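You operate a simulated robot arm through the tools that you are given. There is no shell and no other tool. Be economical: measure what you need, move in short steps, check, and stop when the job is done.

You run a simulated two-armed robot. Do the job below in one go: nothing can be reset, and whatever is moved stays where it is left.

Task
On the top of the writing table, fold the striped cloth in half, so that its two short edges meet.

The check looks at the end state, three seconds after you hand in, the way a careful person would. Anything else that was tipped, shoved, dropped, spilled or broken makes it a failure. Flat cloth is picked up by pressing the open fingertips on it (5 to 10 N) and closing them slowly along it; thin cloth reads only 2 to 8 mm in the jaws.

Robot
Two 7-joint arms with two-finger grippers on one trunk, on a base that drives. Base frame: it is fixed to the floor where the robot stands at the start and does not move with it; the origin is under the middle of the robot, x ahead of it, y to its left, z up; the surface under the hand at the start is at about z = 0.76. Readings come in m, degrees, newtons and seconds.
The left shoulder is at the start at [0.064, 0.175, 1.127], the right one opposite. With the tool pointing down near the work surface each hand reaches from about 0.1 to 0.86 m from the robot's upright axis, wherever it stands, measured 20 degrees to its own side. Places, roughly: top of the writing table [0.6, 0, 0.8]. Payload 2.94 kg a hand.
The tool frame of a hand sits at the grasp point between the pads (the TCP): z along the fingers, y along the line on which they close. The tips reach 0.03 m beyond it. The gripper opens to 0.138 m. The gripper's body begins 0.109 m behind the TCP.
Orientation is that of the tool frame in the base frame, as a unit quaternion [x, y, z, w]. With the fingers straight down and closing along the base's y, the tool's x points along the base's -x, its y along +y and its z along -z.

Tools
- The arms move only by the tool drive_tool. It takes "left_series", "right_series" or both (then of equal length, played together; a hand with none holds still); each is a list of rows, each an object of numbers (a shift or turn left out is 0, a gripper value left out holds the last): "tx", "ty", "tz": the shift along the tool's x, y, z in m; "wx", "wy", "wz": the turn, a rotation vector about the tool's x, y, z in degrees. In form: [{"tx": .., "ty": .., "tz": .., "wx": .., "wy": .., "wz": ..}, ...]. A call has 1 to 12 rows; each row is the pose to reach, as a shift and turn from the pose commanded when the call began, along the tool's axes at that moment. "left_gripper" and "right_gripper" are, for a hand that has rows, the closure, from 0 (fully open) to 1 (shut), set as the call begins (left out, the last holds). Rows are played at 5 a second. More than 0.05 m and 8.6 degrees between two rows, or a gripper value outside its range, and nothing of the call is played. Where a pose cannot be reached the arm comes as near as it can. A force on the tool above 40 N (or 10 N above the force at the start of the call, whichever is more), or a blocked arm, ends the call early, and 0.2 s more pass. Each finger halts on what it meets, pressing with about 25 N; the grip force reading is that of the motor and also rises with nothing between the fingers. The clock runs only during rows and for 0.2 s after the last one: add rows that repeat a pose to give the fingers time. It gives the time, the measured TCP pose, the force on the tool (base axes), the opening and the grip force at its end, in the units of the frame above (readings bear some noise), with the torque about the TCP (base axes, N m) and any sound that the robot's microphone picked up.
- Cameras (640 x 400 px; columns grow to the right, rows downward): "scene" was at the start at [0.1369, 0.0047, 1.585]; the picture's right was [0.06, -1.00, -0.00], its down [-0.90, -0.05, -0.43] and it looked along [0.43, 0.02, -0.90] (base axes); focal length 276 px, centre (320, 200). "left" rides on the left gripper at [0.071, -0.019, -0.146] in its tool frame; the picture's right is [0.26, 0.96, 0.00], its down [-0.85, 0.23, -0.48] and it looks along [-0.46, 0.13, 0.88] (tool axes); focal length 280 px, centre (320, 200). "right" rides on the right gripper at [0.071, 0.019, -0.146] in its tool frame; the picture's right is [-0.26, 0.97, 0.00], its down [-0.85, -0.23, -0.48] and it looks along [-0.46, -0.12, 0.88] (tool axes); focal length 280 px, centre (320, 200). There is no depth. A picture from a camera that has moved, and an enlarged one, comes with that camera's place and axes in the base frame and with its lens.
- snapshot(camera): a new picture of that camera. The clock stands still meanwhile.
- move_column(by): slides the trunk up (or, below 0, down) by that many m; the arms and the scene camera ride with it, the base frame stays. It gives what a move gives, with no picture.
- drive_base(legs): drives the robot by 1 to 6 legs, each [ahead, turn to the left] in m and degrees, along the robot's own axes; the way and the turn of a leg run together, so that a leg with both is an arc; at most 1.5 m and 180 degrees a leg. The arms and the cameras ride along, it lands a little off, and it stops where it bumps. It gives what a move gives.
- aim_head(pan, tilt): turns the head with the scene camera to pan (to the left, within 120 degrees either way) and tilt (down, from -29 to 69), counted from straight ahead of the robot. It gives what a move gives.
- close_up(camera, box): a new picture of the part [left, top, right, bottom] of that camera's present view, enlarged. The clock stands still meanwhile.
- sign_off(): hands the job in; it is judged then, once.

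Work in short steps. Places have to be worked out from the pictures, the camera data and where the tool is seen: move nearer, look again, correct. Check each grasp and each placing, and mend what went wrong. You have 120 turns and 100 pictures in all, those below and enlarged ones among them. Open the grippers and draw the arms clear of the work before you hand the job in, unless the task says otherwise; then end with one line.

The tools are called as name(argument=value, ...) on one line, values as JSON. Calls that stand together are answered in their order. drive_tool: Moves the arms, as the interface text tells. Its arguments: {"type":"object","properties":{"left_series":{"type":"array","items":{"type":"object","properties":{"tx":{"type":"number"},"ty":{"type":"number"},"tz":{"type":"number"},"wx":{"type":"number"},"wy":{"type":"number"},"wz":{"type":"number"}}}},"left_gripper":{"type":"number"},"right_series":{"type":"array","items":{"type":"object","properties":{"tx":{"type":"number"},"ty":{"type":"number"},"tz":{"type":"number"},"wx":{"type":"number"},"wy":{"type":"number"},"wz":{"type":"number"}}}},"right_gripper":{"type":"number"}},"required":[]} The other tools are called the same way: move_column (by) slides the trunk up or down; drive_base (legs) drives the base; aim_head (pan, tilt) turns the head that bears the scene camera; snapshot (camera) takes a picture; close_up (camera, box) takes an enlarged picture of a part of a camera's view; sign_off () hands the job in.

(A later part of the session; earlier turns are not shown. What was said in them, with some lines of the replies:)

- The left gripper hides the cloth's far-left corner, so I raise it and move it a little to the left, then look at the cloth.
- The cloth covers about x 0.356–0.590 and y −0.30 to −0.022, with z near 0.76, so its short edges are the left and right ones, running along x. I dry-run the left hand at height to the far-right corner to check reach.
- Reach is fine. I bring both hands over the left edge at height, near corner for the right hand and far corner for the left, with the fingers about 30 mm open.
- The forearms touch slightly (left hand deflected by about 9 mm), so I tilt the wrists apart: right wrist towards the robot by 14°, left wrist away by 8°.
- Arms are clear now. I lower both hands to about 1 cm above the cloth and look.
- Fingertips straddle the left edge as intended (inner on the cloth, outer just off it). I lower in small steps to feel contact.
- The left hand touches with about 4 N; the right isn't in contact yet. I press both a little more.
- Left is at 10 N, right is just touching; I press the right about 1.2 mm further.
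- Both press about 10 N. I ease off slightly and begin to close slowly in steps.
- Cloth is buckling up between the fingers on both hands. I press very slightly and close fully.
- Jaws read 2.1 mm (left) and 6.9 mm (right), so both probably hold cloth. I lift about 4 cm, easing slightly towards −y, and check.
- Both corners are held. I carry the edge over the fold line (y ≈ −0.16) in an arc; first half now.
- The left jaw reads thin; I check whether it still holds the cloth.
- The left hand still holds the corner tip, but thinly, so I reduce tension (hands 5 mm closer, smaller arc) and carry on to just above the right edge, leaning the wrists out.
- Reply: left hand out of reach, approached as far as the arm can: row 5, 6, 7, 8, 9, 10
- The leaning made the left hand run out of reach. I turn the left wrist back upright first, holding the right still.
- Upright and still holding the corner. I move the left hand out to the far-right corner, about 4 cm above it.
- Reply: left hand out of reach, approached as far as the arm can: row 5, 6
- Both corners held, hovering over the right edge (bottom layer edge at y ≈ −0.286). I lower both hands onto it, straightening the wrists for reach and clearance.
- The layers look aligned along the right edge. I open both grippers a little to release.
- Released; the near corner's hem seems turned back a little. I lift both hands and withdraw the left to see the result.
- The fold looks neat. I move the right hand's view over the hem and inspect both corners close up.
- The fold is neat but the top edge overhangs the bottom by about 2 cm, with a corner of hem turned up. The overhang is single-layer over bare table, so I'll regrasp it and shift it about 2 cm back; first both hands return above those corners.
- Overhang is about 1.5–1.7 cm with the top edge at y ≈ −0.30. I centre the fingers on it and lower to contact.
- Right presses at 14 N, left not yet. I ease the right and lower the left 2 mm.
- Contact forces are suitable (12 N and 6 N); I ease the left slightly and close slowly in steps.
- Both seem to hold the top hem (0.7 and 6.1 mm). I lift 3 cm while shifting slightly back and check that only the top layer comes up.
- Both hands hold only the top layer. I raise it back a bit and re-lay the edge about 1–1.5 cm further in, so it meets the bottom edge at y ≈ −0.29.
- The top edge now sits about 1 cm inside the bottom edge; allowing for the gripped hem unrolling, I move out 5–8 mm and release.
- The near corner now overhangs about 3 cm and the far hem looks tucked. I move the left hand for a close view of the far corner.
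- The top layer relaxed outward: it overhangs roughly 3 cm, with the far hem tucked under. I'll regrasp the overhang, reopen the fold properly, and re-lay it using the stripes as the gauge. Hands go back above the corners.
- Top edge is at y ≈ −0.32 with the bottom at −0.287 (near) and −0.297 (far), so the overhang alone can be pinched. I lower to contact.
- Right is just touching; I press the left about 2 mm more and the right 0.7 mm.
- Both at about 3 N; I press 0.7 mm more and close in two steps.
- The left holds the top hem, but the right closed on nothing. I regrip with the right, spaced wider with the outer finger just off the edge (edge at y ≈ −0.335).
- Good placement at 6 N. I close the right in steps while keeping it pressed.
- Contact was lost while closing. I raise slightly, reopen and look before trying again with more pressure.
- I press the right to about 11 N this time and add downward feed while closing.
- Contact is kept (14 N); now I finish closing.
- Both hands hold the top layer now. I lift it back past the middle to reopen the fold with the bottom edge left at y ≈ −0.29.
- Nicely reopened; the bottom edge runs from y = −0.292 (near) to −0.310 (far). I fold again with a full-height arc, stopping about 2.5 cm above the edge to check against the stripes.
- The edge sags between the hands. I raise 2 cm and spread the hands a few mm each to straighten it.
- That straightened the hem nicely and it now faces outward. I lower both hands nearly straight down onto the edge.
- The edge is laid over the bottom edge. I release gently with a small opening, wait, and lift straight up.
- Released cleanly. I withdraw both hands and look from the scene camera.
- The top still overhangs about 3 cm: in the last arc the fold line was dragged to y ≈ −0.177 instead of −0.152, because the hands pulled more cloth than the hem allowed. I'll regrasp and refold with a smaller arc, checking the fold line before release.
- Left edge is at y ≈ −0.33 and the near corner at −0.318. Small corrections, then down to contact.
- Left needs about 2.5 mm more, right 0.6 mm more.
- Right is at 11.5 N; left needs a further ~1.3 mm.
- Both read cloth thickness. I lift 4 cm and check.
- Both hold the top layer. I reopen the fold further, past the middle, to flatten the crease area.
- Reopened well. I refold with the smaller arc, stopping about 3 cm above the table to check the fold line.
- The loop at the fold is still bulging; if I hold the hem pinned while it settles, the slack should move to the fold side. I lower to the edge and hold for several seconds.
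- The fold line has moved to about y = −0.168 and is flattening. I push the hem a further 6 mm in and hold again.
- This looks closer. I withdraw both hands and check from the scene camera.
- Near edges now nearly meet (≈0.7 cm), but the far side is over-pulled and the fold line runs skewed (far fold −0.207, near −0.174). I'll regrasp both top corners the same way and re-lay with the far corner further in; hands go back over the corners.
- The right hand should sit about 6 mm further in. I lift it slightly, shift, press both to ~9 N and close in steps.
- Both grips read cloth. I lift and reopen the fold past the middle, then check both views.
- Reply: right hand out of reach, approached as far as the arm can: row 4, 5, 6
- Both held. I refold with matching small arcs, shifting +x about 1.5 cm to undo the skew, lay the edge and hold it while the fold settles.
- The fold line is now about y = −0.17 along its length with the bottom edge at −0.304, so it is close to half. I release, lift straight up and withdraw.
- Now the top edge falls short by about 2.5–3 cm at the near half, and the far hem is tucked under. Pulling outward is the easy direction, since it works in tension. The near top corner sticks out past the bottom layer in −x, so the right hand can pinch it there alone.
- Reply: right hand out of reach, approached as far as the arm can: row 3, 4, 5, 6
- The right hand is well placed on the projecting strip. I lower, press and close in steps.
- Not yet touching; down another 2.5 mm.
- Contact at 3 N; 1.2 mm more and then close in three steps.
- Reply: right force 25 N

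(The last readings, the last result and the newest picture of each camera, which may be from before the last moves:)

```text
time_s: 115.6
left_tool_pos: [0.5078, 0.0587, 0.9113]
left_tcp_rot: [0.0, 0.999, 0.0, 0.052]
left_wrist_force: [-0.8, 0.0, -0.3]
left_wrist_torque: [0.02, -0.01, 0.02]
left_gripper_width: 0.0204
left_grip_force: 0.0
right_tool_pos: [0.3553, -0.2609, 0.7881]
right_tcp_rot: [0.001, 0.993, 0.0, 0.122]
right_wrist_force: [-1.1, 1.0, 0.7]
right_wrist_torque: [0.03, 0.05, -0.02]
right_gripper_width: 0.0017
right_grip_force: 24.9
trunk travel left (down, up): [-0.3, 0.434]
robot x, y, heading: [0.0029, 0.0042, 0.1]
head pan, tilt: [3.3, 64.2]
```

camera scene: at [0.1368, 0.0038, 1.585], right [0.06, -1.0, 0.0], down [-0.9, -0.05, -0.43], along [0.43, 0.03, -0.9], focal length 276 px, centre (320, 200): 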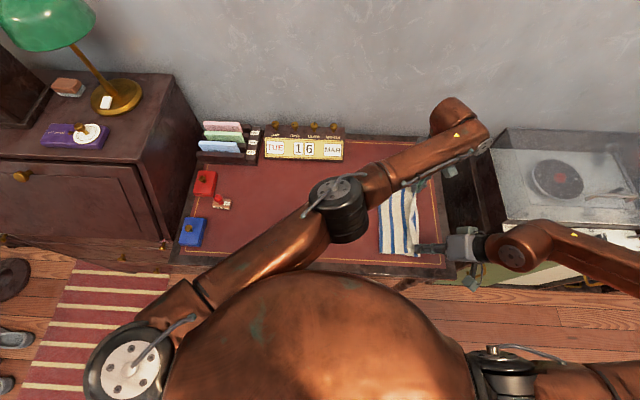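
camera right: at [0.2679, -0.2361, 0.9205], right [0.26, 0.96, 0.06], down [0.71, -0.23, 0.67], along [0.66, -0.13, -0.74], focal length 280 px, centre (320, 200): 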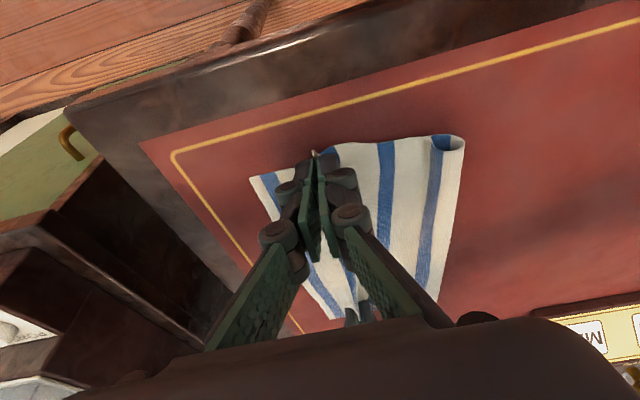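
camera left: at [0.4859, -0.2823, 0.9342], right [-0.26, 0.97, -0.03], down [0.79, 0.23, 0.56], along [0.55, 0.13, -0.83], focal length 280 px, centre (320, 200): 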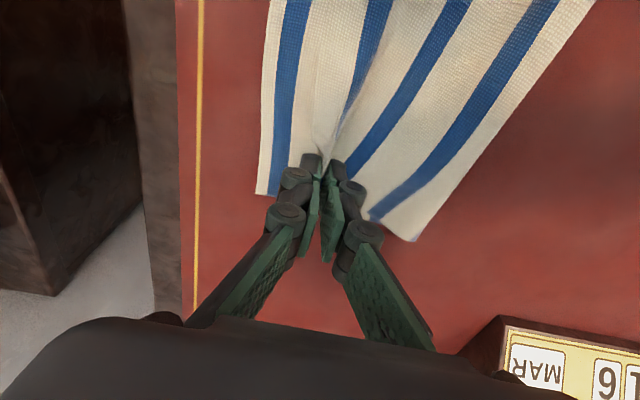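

Thin cloth is in the jaws. I lift about 1.5 cm, pull the corner outward by 3.4 cm (and +1.2 cm in x), and lower it to the bottom corner.

drive_tool(right_series=[{"tz": -0.01, "tx": -0.0025}, {"tz": -0.0194, "tx": -0.0048}, {"tz": -0.0189, "tx": -0.0068, "ty": -0.006}, {"tz": -0.0184, "tx": -0.0088, "ty": -0.012}, {"tz": -0.0179, "tx": -0.0108, "ty": -0.018}, {"tz": -0.0174, "tx": -0.0128, "ty": -0.024}, {"tz": -0.0165, "tx": -0.0164, "ty": -0.03}, {"tz": -0.0165, "tx": -0.0164, "ty": -0.034}, {"tz": -0.009, "tx": -0.0146, "ty": -0.034}, {"tz": -0.004, "tx": -0.0133, "ty": -0.034}, {"tz": -0.004, "tx": -0.0133, "ty": -0.034}])

close_up(camera="right", box=[200, 80, 520, 280])

```text
time_s: 118.0
left_tool_pos: [0.5076, 0.0586, 0.9111]
left_tcp_rot: [0.0, 0.999, 0.001, 0.053]
left_wrist_force: [-0.2, 0.2, 0.0]
left_wrist_torque: [0.06, -0.01, -0.02]
left_gripper_width: 0.0207
left_grip_force: 0.0
right_tool_pos: [0.3663, -0.2968, 0.7962]
right_tcp_rot: [0.0, 0.993, 0.0, 0.122]
right_wrist_force: [0.8, -0.7, -1.5]
right_wrist_torque: [-0.01, -0.03, 0.02]
right_gripper_width: 0.0046
right_grip_force: 23.5
trunk travel left (down, up): [-0.3, 0.434]
robot x, y, heading: [-0.0015, 0.0013, -0.3]
head pan, tilt: [3.3, 64.2]
```

```text
2.00 times, centred on (360, 180) of right
camera zoom: at [0.2619, -0.2762, 0.9206], right [0.26, 0.96, 0.06], down [0.71, -0.23, 0.67], along [0.66, -0.13, -0.74], focal length 561 px, centre (240, 240)
```

zoom: 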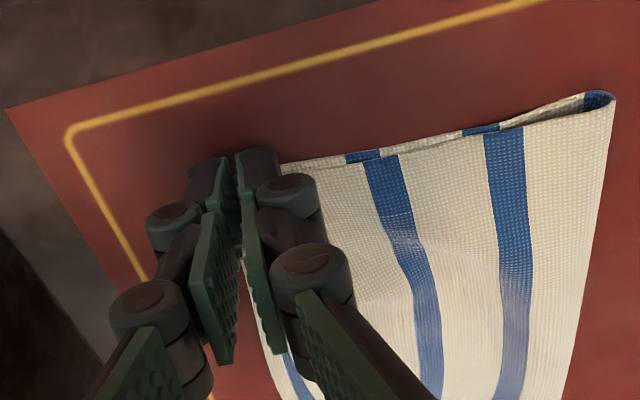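

The near corner is pulled out onto the bottom corner. Keeping it held, I bring the left hand closed over the far hem, to drag it outward by light friction and unroll the tuck.

drive_tool(left_series=[{"tx": -0.006, "ty": -0.036}, {"tx": -0.012, "ty": -0.072}, {"tx": -0.018, "ty": -0.108}, {"tx": -0.024, "ty": -0.144}, {"tx": -0.03, "ty": -0.18}, {"tx": -0.036, "ty": -0.216}, {"tx": -0.042, "ty": -0.252}, {"tx": -0.05, "ty": -0.288}, {"tx": -0.0611, "ty": -0.328, "tz": 0.0064}, {"tx": -0.057, "ty": -0.328, "tz": 0.046}, {"tx": -0.0526, "ty": -0.328, "tz": 0.087}], left_gripper=1)

snapshot(camera="left")

```text
time_s: 120.4
left_tool_pos: [0.5718, -0.2721, 0.8303]
left_tcp_rot: [0.001, 0.999, 0.001, 0.052]
left_wrist_force: [0.1, -1.0, -1.2]
left_wrist_torque: [0.02, 0.0, 0.03]
left_gripper_width: 0.0
left_grip_force: 24.8
right_tool_pos: [0.366, -0.2974, 0.7955]
right_tcp_rot: [0.002, 0.993, 0.0, 0.122]
right_wrist_force: [0.8, -0.6, -1.3]
right_wrist_torque: [0.02, -0.02, 0.01]
right_gripper_width: 0.0049
right_grip_force: 23.0
trunk travel left (down, up): [-0.3, 0.434]
robot x, y, heading: [0.0028, -0.0008, 0.1]
head pan, tilt: [3.3, 64.2]
```

```text
5 pictures are left
camera left: at [0.487, -0.2919, 0.9683], right [-0.26, 0.97, -0.03], down [0.79, 0.23, 0.56], along [0.55, 0.13, -0.83], focal length 280 px, centre (320, 200)
```

left: 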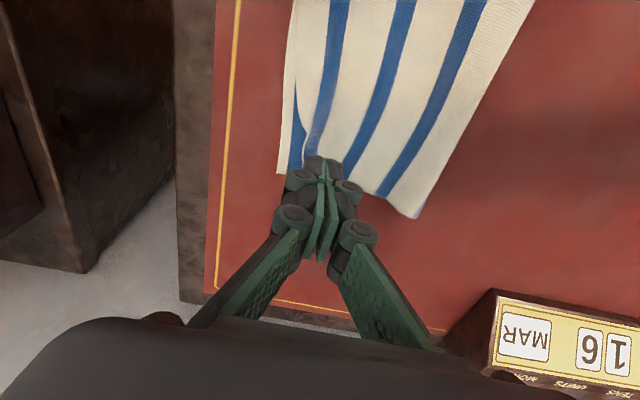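

Near and middle now line up; only the far corner's hem is tucked (gap ≈ 2 cm). I lower the closed left tips onto its first stripe.

drive_tool(left_series=[{"ty": -0.002, "tz": 0.012, "tx": 0.0013}, {"ty": -0.003, "tz": 0.024, "tx": 0.0025}, {"ty": -0.003, "tz": 0.032, "tx": 0.0033}, {"ty": -0.003, "tz": 0.0345, "tx": 0.0036}, {"ty": -0.003, "tz": 0.0345, "tx": 0.0036}])

```text
time_s: 121.6
left_tool_pos: [0.5696, -0.2745, 0.7959]
left_tcp_rot: [0.0, 0.999, 0.0, 0.052]
left_wrist_force: [0.1, 0.1, 0.5]
left_wrist_torque: [0.01, -0.02, 0.01]
left_gripper_width: 0.0001
left_grip_force: 25.1
right_tool_pos: [0.3671, -0.2966, 0.7943]
right_tcp_rot: [0.001, 0.993, 0.0, 0.121]
right_wrist_force: [-1.0, -3.0, 2.6]
right_wrist_torque: [0.05, -0.12, 0.04]
right_gripper_width: 0.0004
right_grip_force: 23.8
trunk travel left (down, up): [-0.3, 0.434]
robot x, y, heading: [0.0001, 0.003, -0.2]
head pan, tilt: [3.3, 64.2]
```

No contact force yet; down another 2.5 mm.

drive_tool(left_series=[{"tz": 0.001}, {"tz": 0.002}, {"tz": 0.0025}, {"tz": 0.0025}])

```text
time_s: 122.6
left_tool_pos: [0.571, -0.2752, 0.7929]
left_tcp_rot: [0.0, 0.999, 0.001, 0.051]
left_wrist_force: [0.3, -0.5, -0.1]
left_wrist_torque: [-0.01, -0.01, 0.02]
left_gripper_width: 0.0
left_grip_force: 24.9
right_tool_pos: [0.3673, -0.2972, 0.7953]
right_tcp_rot: [0.001, 0.993, 0.0, 0.121]
right_wrist_force: [0.4, 0.7, -2.0]
right_wrist_torque: [-0.04, 0.03, 0.02]
right_gripper_width: 0.0015
right_grip_force: 21.6
trunk travel left (down, up): [-0.3, 0.434]
robot x, y, heading: [-0.003, -0.0012, 0.1]
head pan, tilt: [3.3, 64.2]
```

Still none; another 2 mm in small steps.

drive_tool(left_series=[{"tz": 0.0007}, {"tz": 0.0014}, {"tz": 0.002}, {"tz": 0.002}])

```text
time_s: 123.6
left_tool_pos: [0.5699, -0.2738, 0.7905]
left_tcp_rot: [0.0, 0.999, 0.002, 0.051]
left_wrist_force: [0.0, -0.5, 0.9]
left_wrist_torque: [-0.02, 0.0, -0.03]
left_gripper_width: 0.0
left_grip_force: 24.9
right_tool_pos: [0.3666, -0.2962, 0.7959]
right_tcp_rot: [0.001, 0.993, -0.001, 0.121]
right_wrist_force: [-0.6, 0.5, 4.2]
right_wrist_torque: [0.05, 0.02, 0.07]
right_gripper_width: 0.0
right_grip_force: 21.9
trunk travel left (down, up): [-0.3, 0.434]
robot x, y, heading: [-0.0018, -0.0008, 0.1]
head pan, tilt: [3.3, 64.2]
```

One more millimetre.

drive_tool(left_series=[{"tz": 0.0005}, {"tz": 0.001}, {"tz": 0.001}])

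```text
time_s: 124.4
left_tool_pos: [0.5697, -0.273, 0.7892]
left_tcp_rot: [0.0, 0.999, 0.0, 0.053]
left_wrist_force: [0.6, 0.2, 2.0]
left_wrist_torque: [0.01, -0.05, 0.02]
left_gripper_width: 0.0
left_grip_force: 24.8
right_tool_pos: [0.3676, -0.2967, 0.796]
right_tcp_rot: [0.001, 0.993, 0.0, 0.122]
right_wrist_force: [-0.2, 0.1, -3.0]
right_wrist_torque: [0.01, 0.01, -0.01]
right_gripper_width: 0.0035
right_grip_force: 32.1
trunk travel left (down, up): [-0.3, 0.434]
robot x, y, heading: [0.0034, 0.0003, 0.1]
head pan, tilt: [3.3, 64.2]
```

Contact at 2 N. I add a touch and drag outward (−y) 2.2 cm, a little +x, then lift.

drive_tool(left_series=[{"tz": 0.0003}, {"tz": 0.0004, "ty": -0.003}, {"tz": 0.0004, "ty": -0.006}, {"tz": 0.0004, "ty": -0.009, "tx": -0.001}, {"tz": 0.0004, "ty": -0.012, "tx": -0.002}, {"tz": 0.0004, "ty": -0.015, "tx": -0.003}, {"tz": 0.0004, "ty": -0.018, "tx": -0.004}, {"tz": 0.0004, "ty": -0.022, "tx": -0.005}, {"tz": 0.0004, "ty": -0.022, "tx": -0.005}])

drive_tool(left_series=[{"tz": -0.02, "tx": -0.002}, {"tz": -0.04, "tx": -0.004}, {"tz": -0.04, "tx": -0.004, "ty": 0.02}])

snapshot(camera="left")

```text
time_s: 126.4
left_tool_pos: [0.5759, -0.2967, 0.7899]
left_tcp_rot: [0.0, 0.999, 0.0, 0.052]
left_wrist_force: [-0.4, 0.5, 1.0]
left_wrist_torque: [-0.02, -0.03, 0.0]
left_gripper_width: 0.0
left_grip_force: 25.1
right_tool_pos: [0.3667, -0.2963, 0.7957]
right_tcp_rot: [0.001, 0.992, -0.001, 0.122]
right_wrist_force: [0.0, -0.2, 0.2]
right_wrist_torque: [-0.02, 0.01, 0.02]
right_gripper_width: 0.0019
right_grip_force: 29.9
trunk travel left (down, up): [-0.3, 0.434]
robot x, y, heading: [-0.0, 0.0008, -0.0]
head pan, tilt: [3.3, 64.2]
```

```text
time_s: 127.2
left_tool_pos: [0.5762, -0.2747, 0.8295]
left_tcp_rot: [0.0, 0.999, -0.001, 0.053]
left_wrist_force: [1.1, 0.4, -0.5]
left_wrist_torque: [-0.04, 0.0, 0.02]
left_gripper_width: 0.0
left_grip_force: 24.6
right_tool_pos: [0.3667, -0.296, 0.7952]
right_tcp_rot: [0.001, 0.993, 0.0, 0.122]
right_wrist_force: [0.3, -0.5, -1.7]
right_wrist_torque: [-0.02, 0.02, 0.0]
right_gripper_width: 0.0028
right_grip_force: 29.1
trunk travel left (down, up): [-0.3, 0.434]
robot x, y, heading: [-0.0016, 0.0019, 0.1]
head pan, tilt: [3.3, 64.2]
```

```text
4 pictures are left
camera left: at [0.4916, -0.2946, 0.9681], right [-0.26, 0.96, -0.03], down [0.79, 0.23, 0.56], along [0.55, 0.12, -0.83], focal length 280 px, centre (320, 200)
```

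left: 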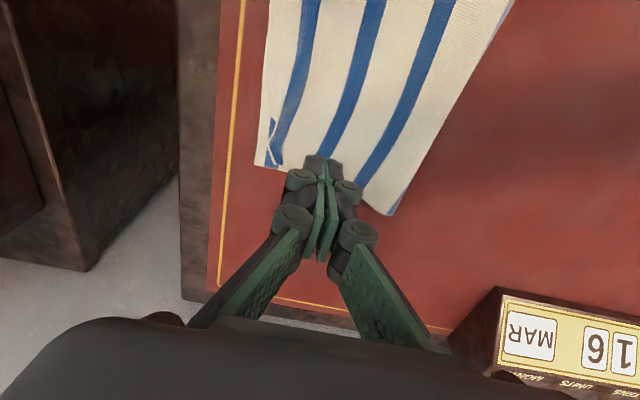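

The far hem has unrolled and lies within about 1 cm of the bottom edge. I release the near corner, lift both hands clear and check.

drive_tool(right_series=[{"tz": 0.001}, {"tz": 0.001}, {"tz": 0.001}, {"tz": 0.001}], right_gripper=0.87)

drive_tool(left_series=[{"tz": -0.03, "tx": -0.003}, {"tz": -0.06, "tx": -0.006}, {"tz": -0.085, "tx": -0.009}, {"tz": -0.085, "tx": -0.009, "ty": 0.04}, {"tz": -0.085, "tx": -0.005, "ty": 0.08}, {"tz": -0.085, "tx": 0.01, "ty": 0.12}, {"tz": -0.085, "tx": 0.025, "ty": 0.16}, {"tz": -0.085, "tx": 0.04, "ty": 0.2}, {"tz": -0.085, "tx": 0.05, "ty": 0.24}, {"tz": -0.085, "tx": 0.05, "ty": 0.28}, {"tz": -0.085, "tx": 0.05, "ty": 0.32}, {"tz": -0.085, "tx": 0.05, "ty": 0.34}], right_series=[{"tz": -0.015, "tx": -0.004}, {"tz": -0.03, "tx": -0.0075}, {"tz": -0.05, "tx": -0.0125}, {"tz": -0.08, "tx": -0.02}, {"tz": -0.11, "tx": -0.0275}, {"tz": -0.12, "tx": -0.03, "ty": -0.02}, {"tz": -0.12, "tx": -0.03, "ty": -0.04}, {"tz": -0.12, "tx": -0.03, "ty": -0.06}, {"tz": -0.12, "tx": -0.03, "ty": -0.07}, {"tz": -0.12, "tx": -0.03, "ty": -0.07}, {"tz": -0.12, "tx": -0.03, "ty": -0.07}, {"tz": -0.12, "tx": -0.03, "ty": -0.07}])

close_up(camera="scene", box=[350, 170, 446, 270])

```text
time_s: 128.2
left_tool_pos: [0.575, -0.2771, 0.83]
left_tcp_rot: [0.0, 0.999, 0.001, 0.053]
left_wrist_force: [-0.2, 0.7, 0.0]
left_wrist_torque: [0.01, 0.03, -0.02]
left_gripper_width: 0.0001
left_grip_force: 25.0
right_tool_pos: [0.3669, -0.2968, 0.7958]
right_tcp_rot: [0.0, 0.993, 0.0, 0.122]
right_wrist_force: [0.6, -0.2, -0.7]
right_wrist_torque: [-0.01, 0.03, 0.01]
right_gripper_width: 0.0181
right_grip_force: 0.0
trunk travel left (down, up): [-0.3, 0.434]
robot x, y, heading: [-0.0, -0.0013, 0.0]
head pan, tilt: [3.3, 64.2]
```

```text
time_s: 130.8
left_tool_pos: [0.5172, 0.0642, 0.9105]
left_tcp_rot: [0.001, 0.999, 0.001, 0.052]
left_wrist_force: [-0.7, 0.4, 0.5]
left_wrist_torque: [-0.02, -0.04, 0.03]
left_gripper_width: 0.0002
left_grip_force: 25.3
right_tool_pos: [0.3677, -0.367, 0.9173]
right_tcp_rot: [0.001, 0.993, 0.0, 0.122]
right_wrist_force: [-0.3, -0.2, 0.1]
right_wrist_torque: [0.01, -0.01, 0.01]
right_gripper_width: 0.0179
right_grip_force: 0.0
trunk travel left (down, up): [-0.3, 0.434]
robot x, y, heading: [-0.0004, 0.0003, -0.1]
head pan, tilt: [3.3, 64.2]
```

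```text
4.00 times, centred on (398, 220) of scene
camera zoom: at [0.1368, 0.0049, 1.585], right [0.06, -1.0, 0.0], down [-0.9, -0.05, -0.43], along [0.43, 0.02, -0.9], focal length 1104 px, centre (8, 120)
```

zoom: 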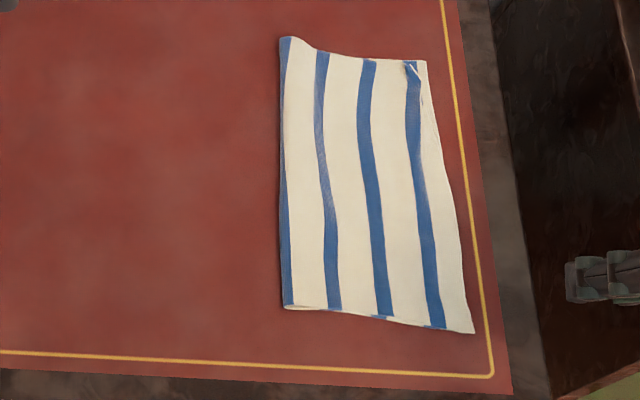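

Very neat now. I verify the near and far corners up close.

close_up(camera="right", box=[320, 20, 520, 145])

close_up(camera="scene", box=[425, 180, 473, 260])

```text
3.20 times, centred on (420, 82) of right
camera zoom: at [0.2624, -0.3461, 1.0429], right [0.26, 0.96, 0.06], down [0.71, -0.23, 0.67], along [0.66, -0.13, -0.74], focal length 897 px, centre (0, 576)
```

zoom: 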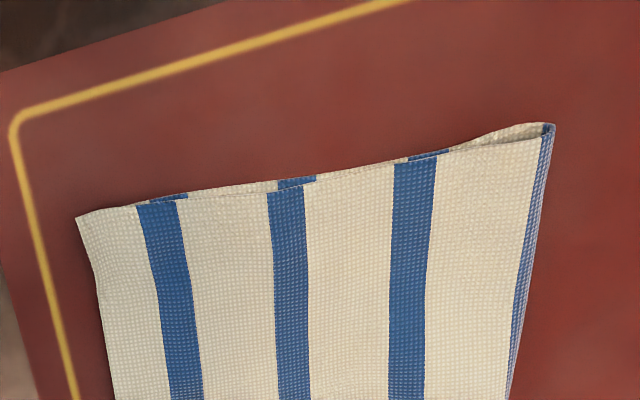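

```text
5.00 times, centred on (449, 220) of scene
camera zoom: at [0.1368, 0.0049, 1.585], right [0.06, -1.0, 0.0], down [-0.9, -0.05, -0.43], along [0.43, 0.02, -0.9], focal length 1380 px, centre (-325, 100)
```

zoom: 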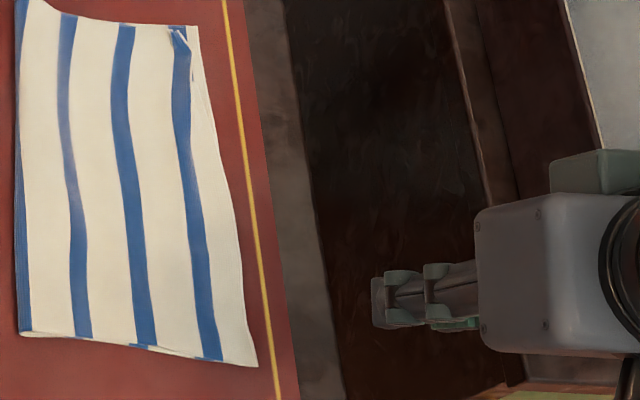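

Edges meet to within about 1 cm along their length and nothing else has moved. I open the grippers with the arms clear and hand in.

drive_tool(left_series=[{"tz": -0.03}, {"tz": -0.03}, {"tz": -0.03}, {"tz": -0.03}, {"tz": -0.03}, {"tz": -0.03}, {"tz": -0.03}, {"tz": -0.03}], right_series=[{"tz": -0.03}, {"tz": -0.03}, {"tz": -0.03}, {"tz": -0.03}, {"tz": -0.03}, {"tz": -0.03}, {"tz": -0.03}, {"tz": -0.03}], left_gripper=0.2, right_gripper=0.3)

sign_off()

```text
time_s: 132.6
left_tool_pos: [0.5134, 0.064, 0.9404]
left_tcp_rot: [-0.001, 0.999, 0.001, 0.052]
left_wrist_force: [0.1, 0.2, -0.5]
left_wrist_torque: [0.0, 0.0, -0.01]
left_gripper_width: 0.1104
left_grip_force: 0.2
right_tool_pos: [0.3613, -0.3669, 0.9474]
right_tcp_rot: [0.001, 0.993, 0.0, 0.122]
right_wrist_force: [0.0, -0.7, 0.8]
right_wrist_torque: [-0.01, 0.01, -0.03]
right_gripper_width: 0.0965
right_grip_force: 0.0
trunk travel left (down, up): [-0.3, 0.434]
robot x, y, heading: [0.0006, 0.0042, 0.1]
head pan, tilt: [3.3, 64.2]
```

```text
The job is handed in.
```

The striped cloth is folded in half on the writing table with its short edges meeting to within about 1 cm by my estimate, apart from a small bit of hem still curled at the far corner; the grippers are open and the arms clear, and I saw nothing else disturbed.
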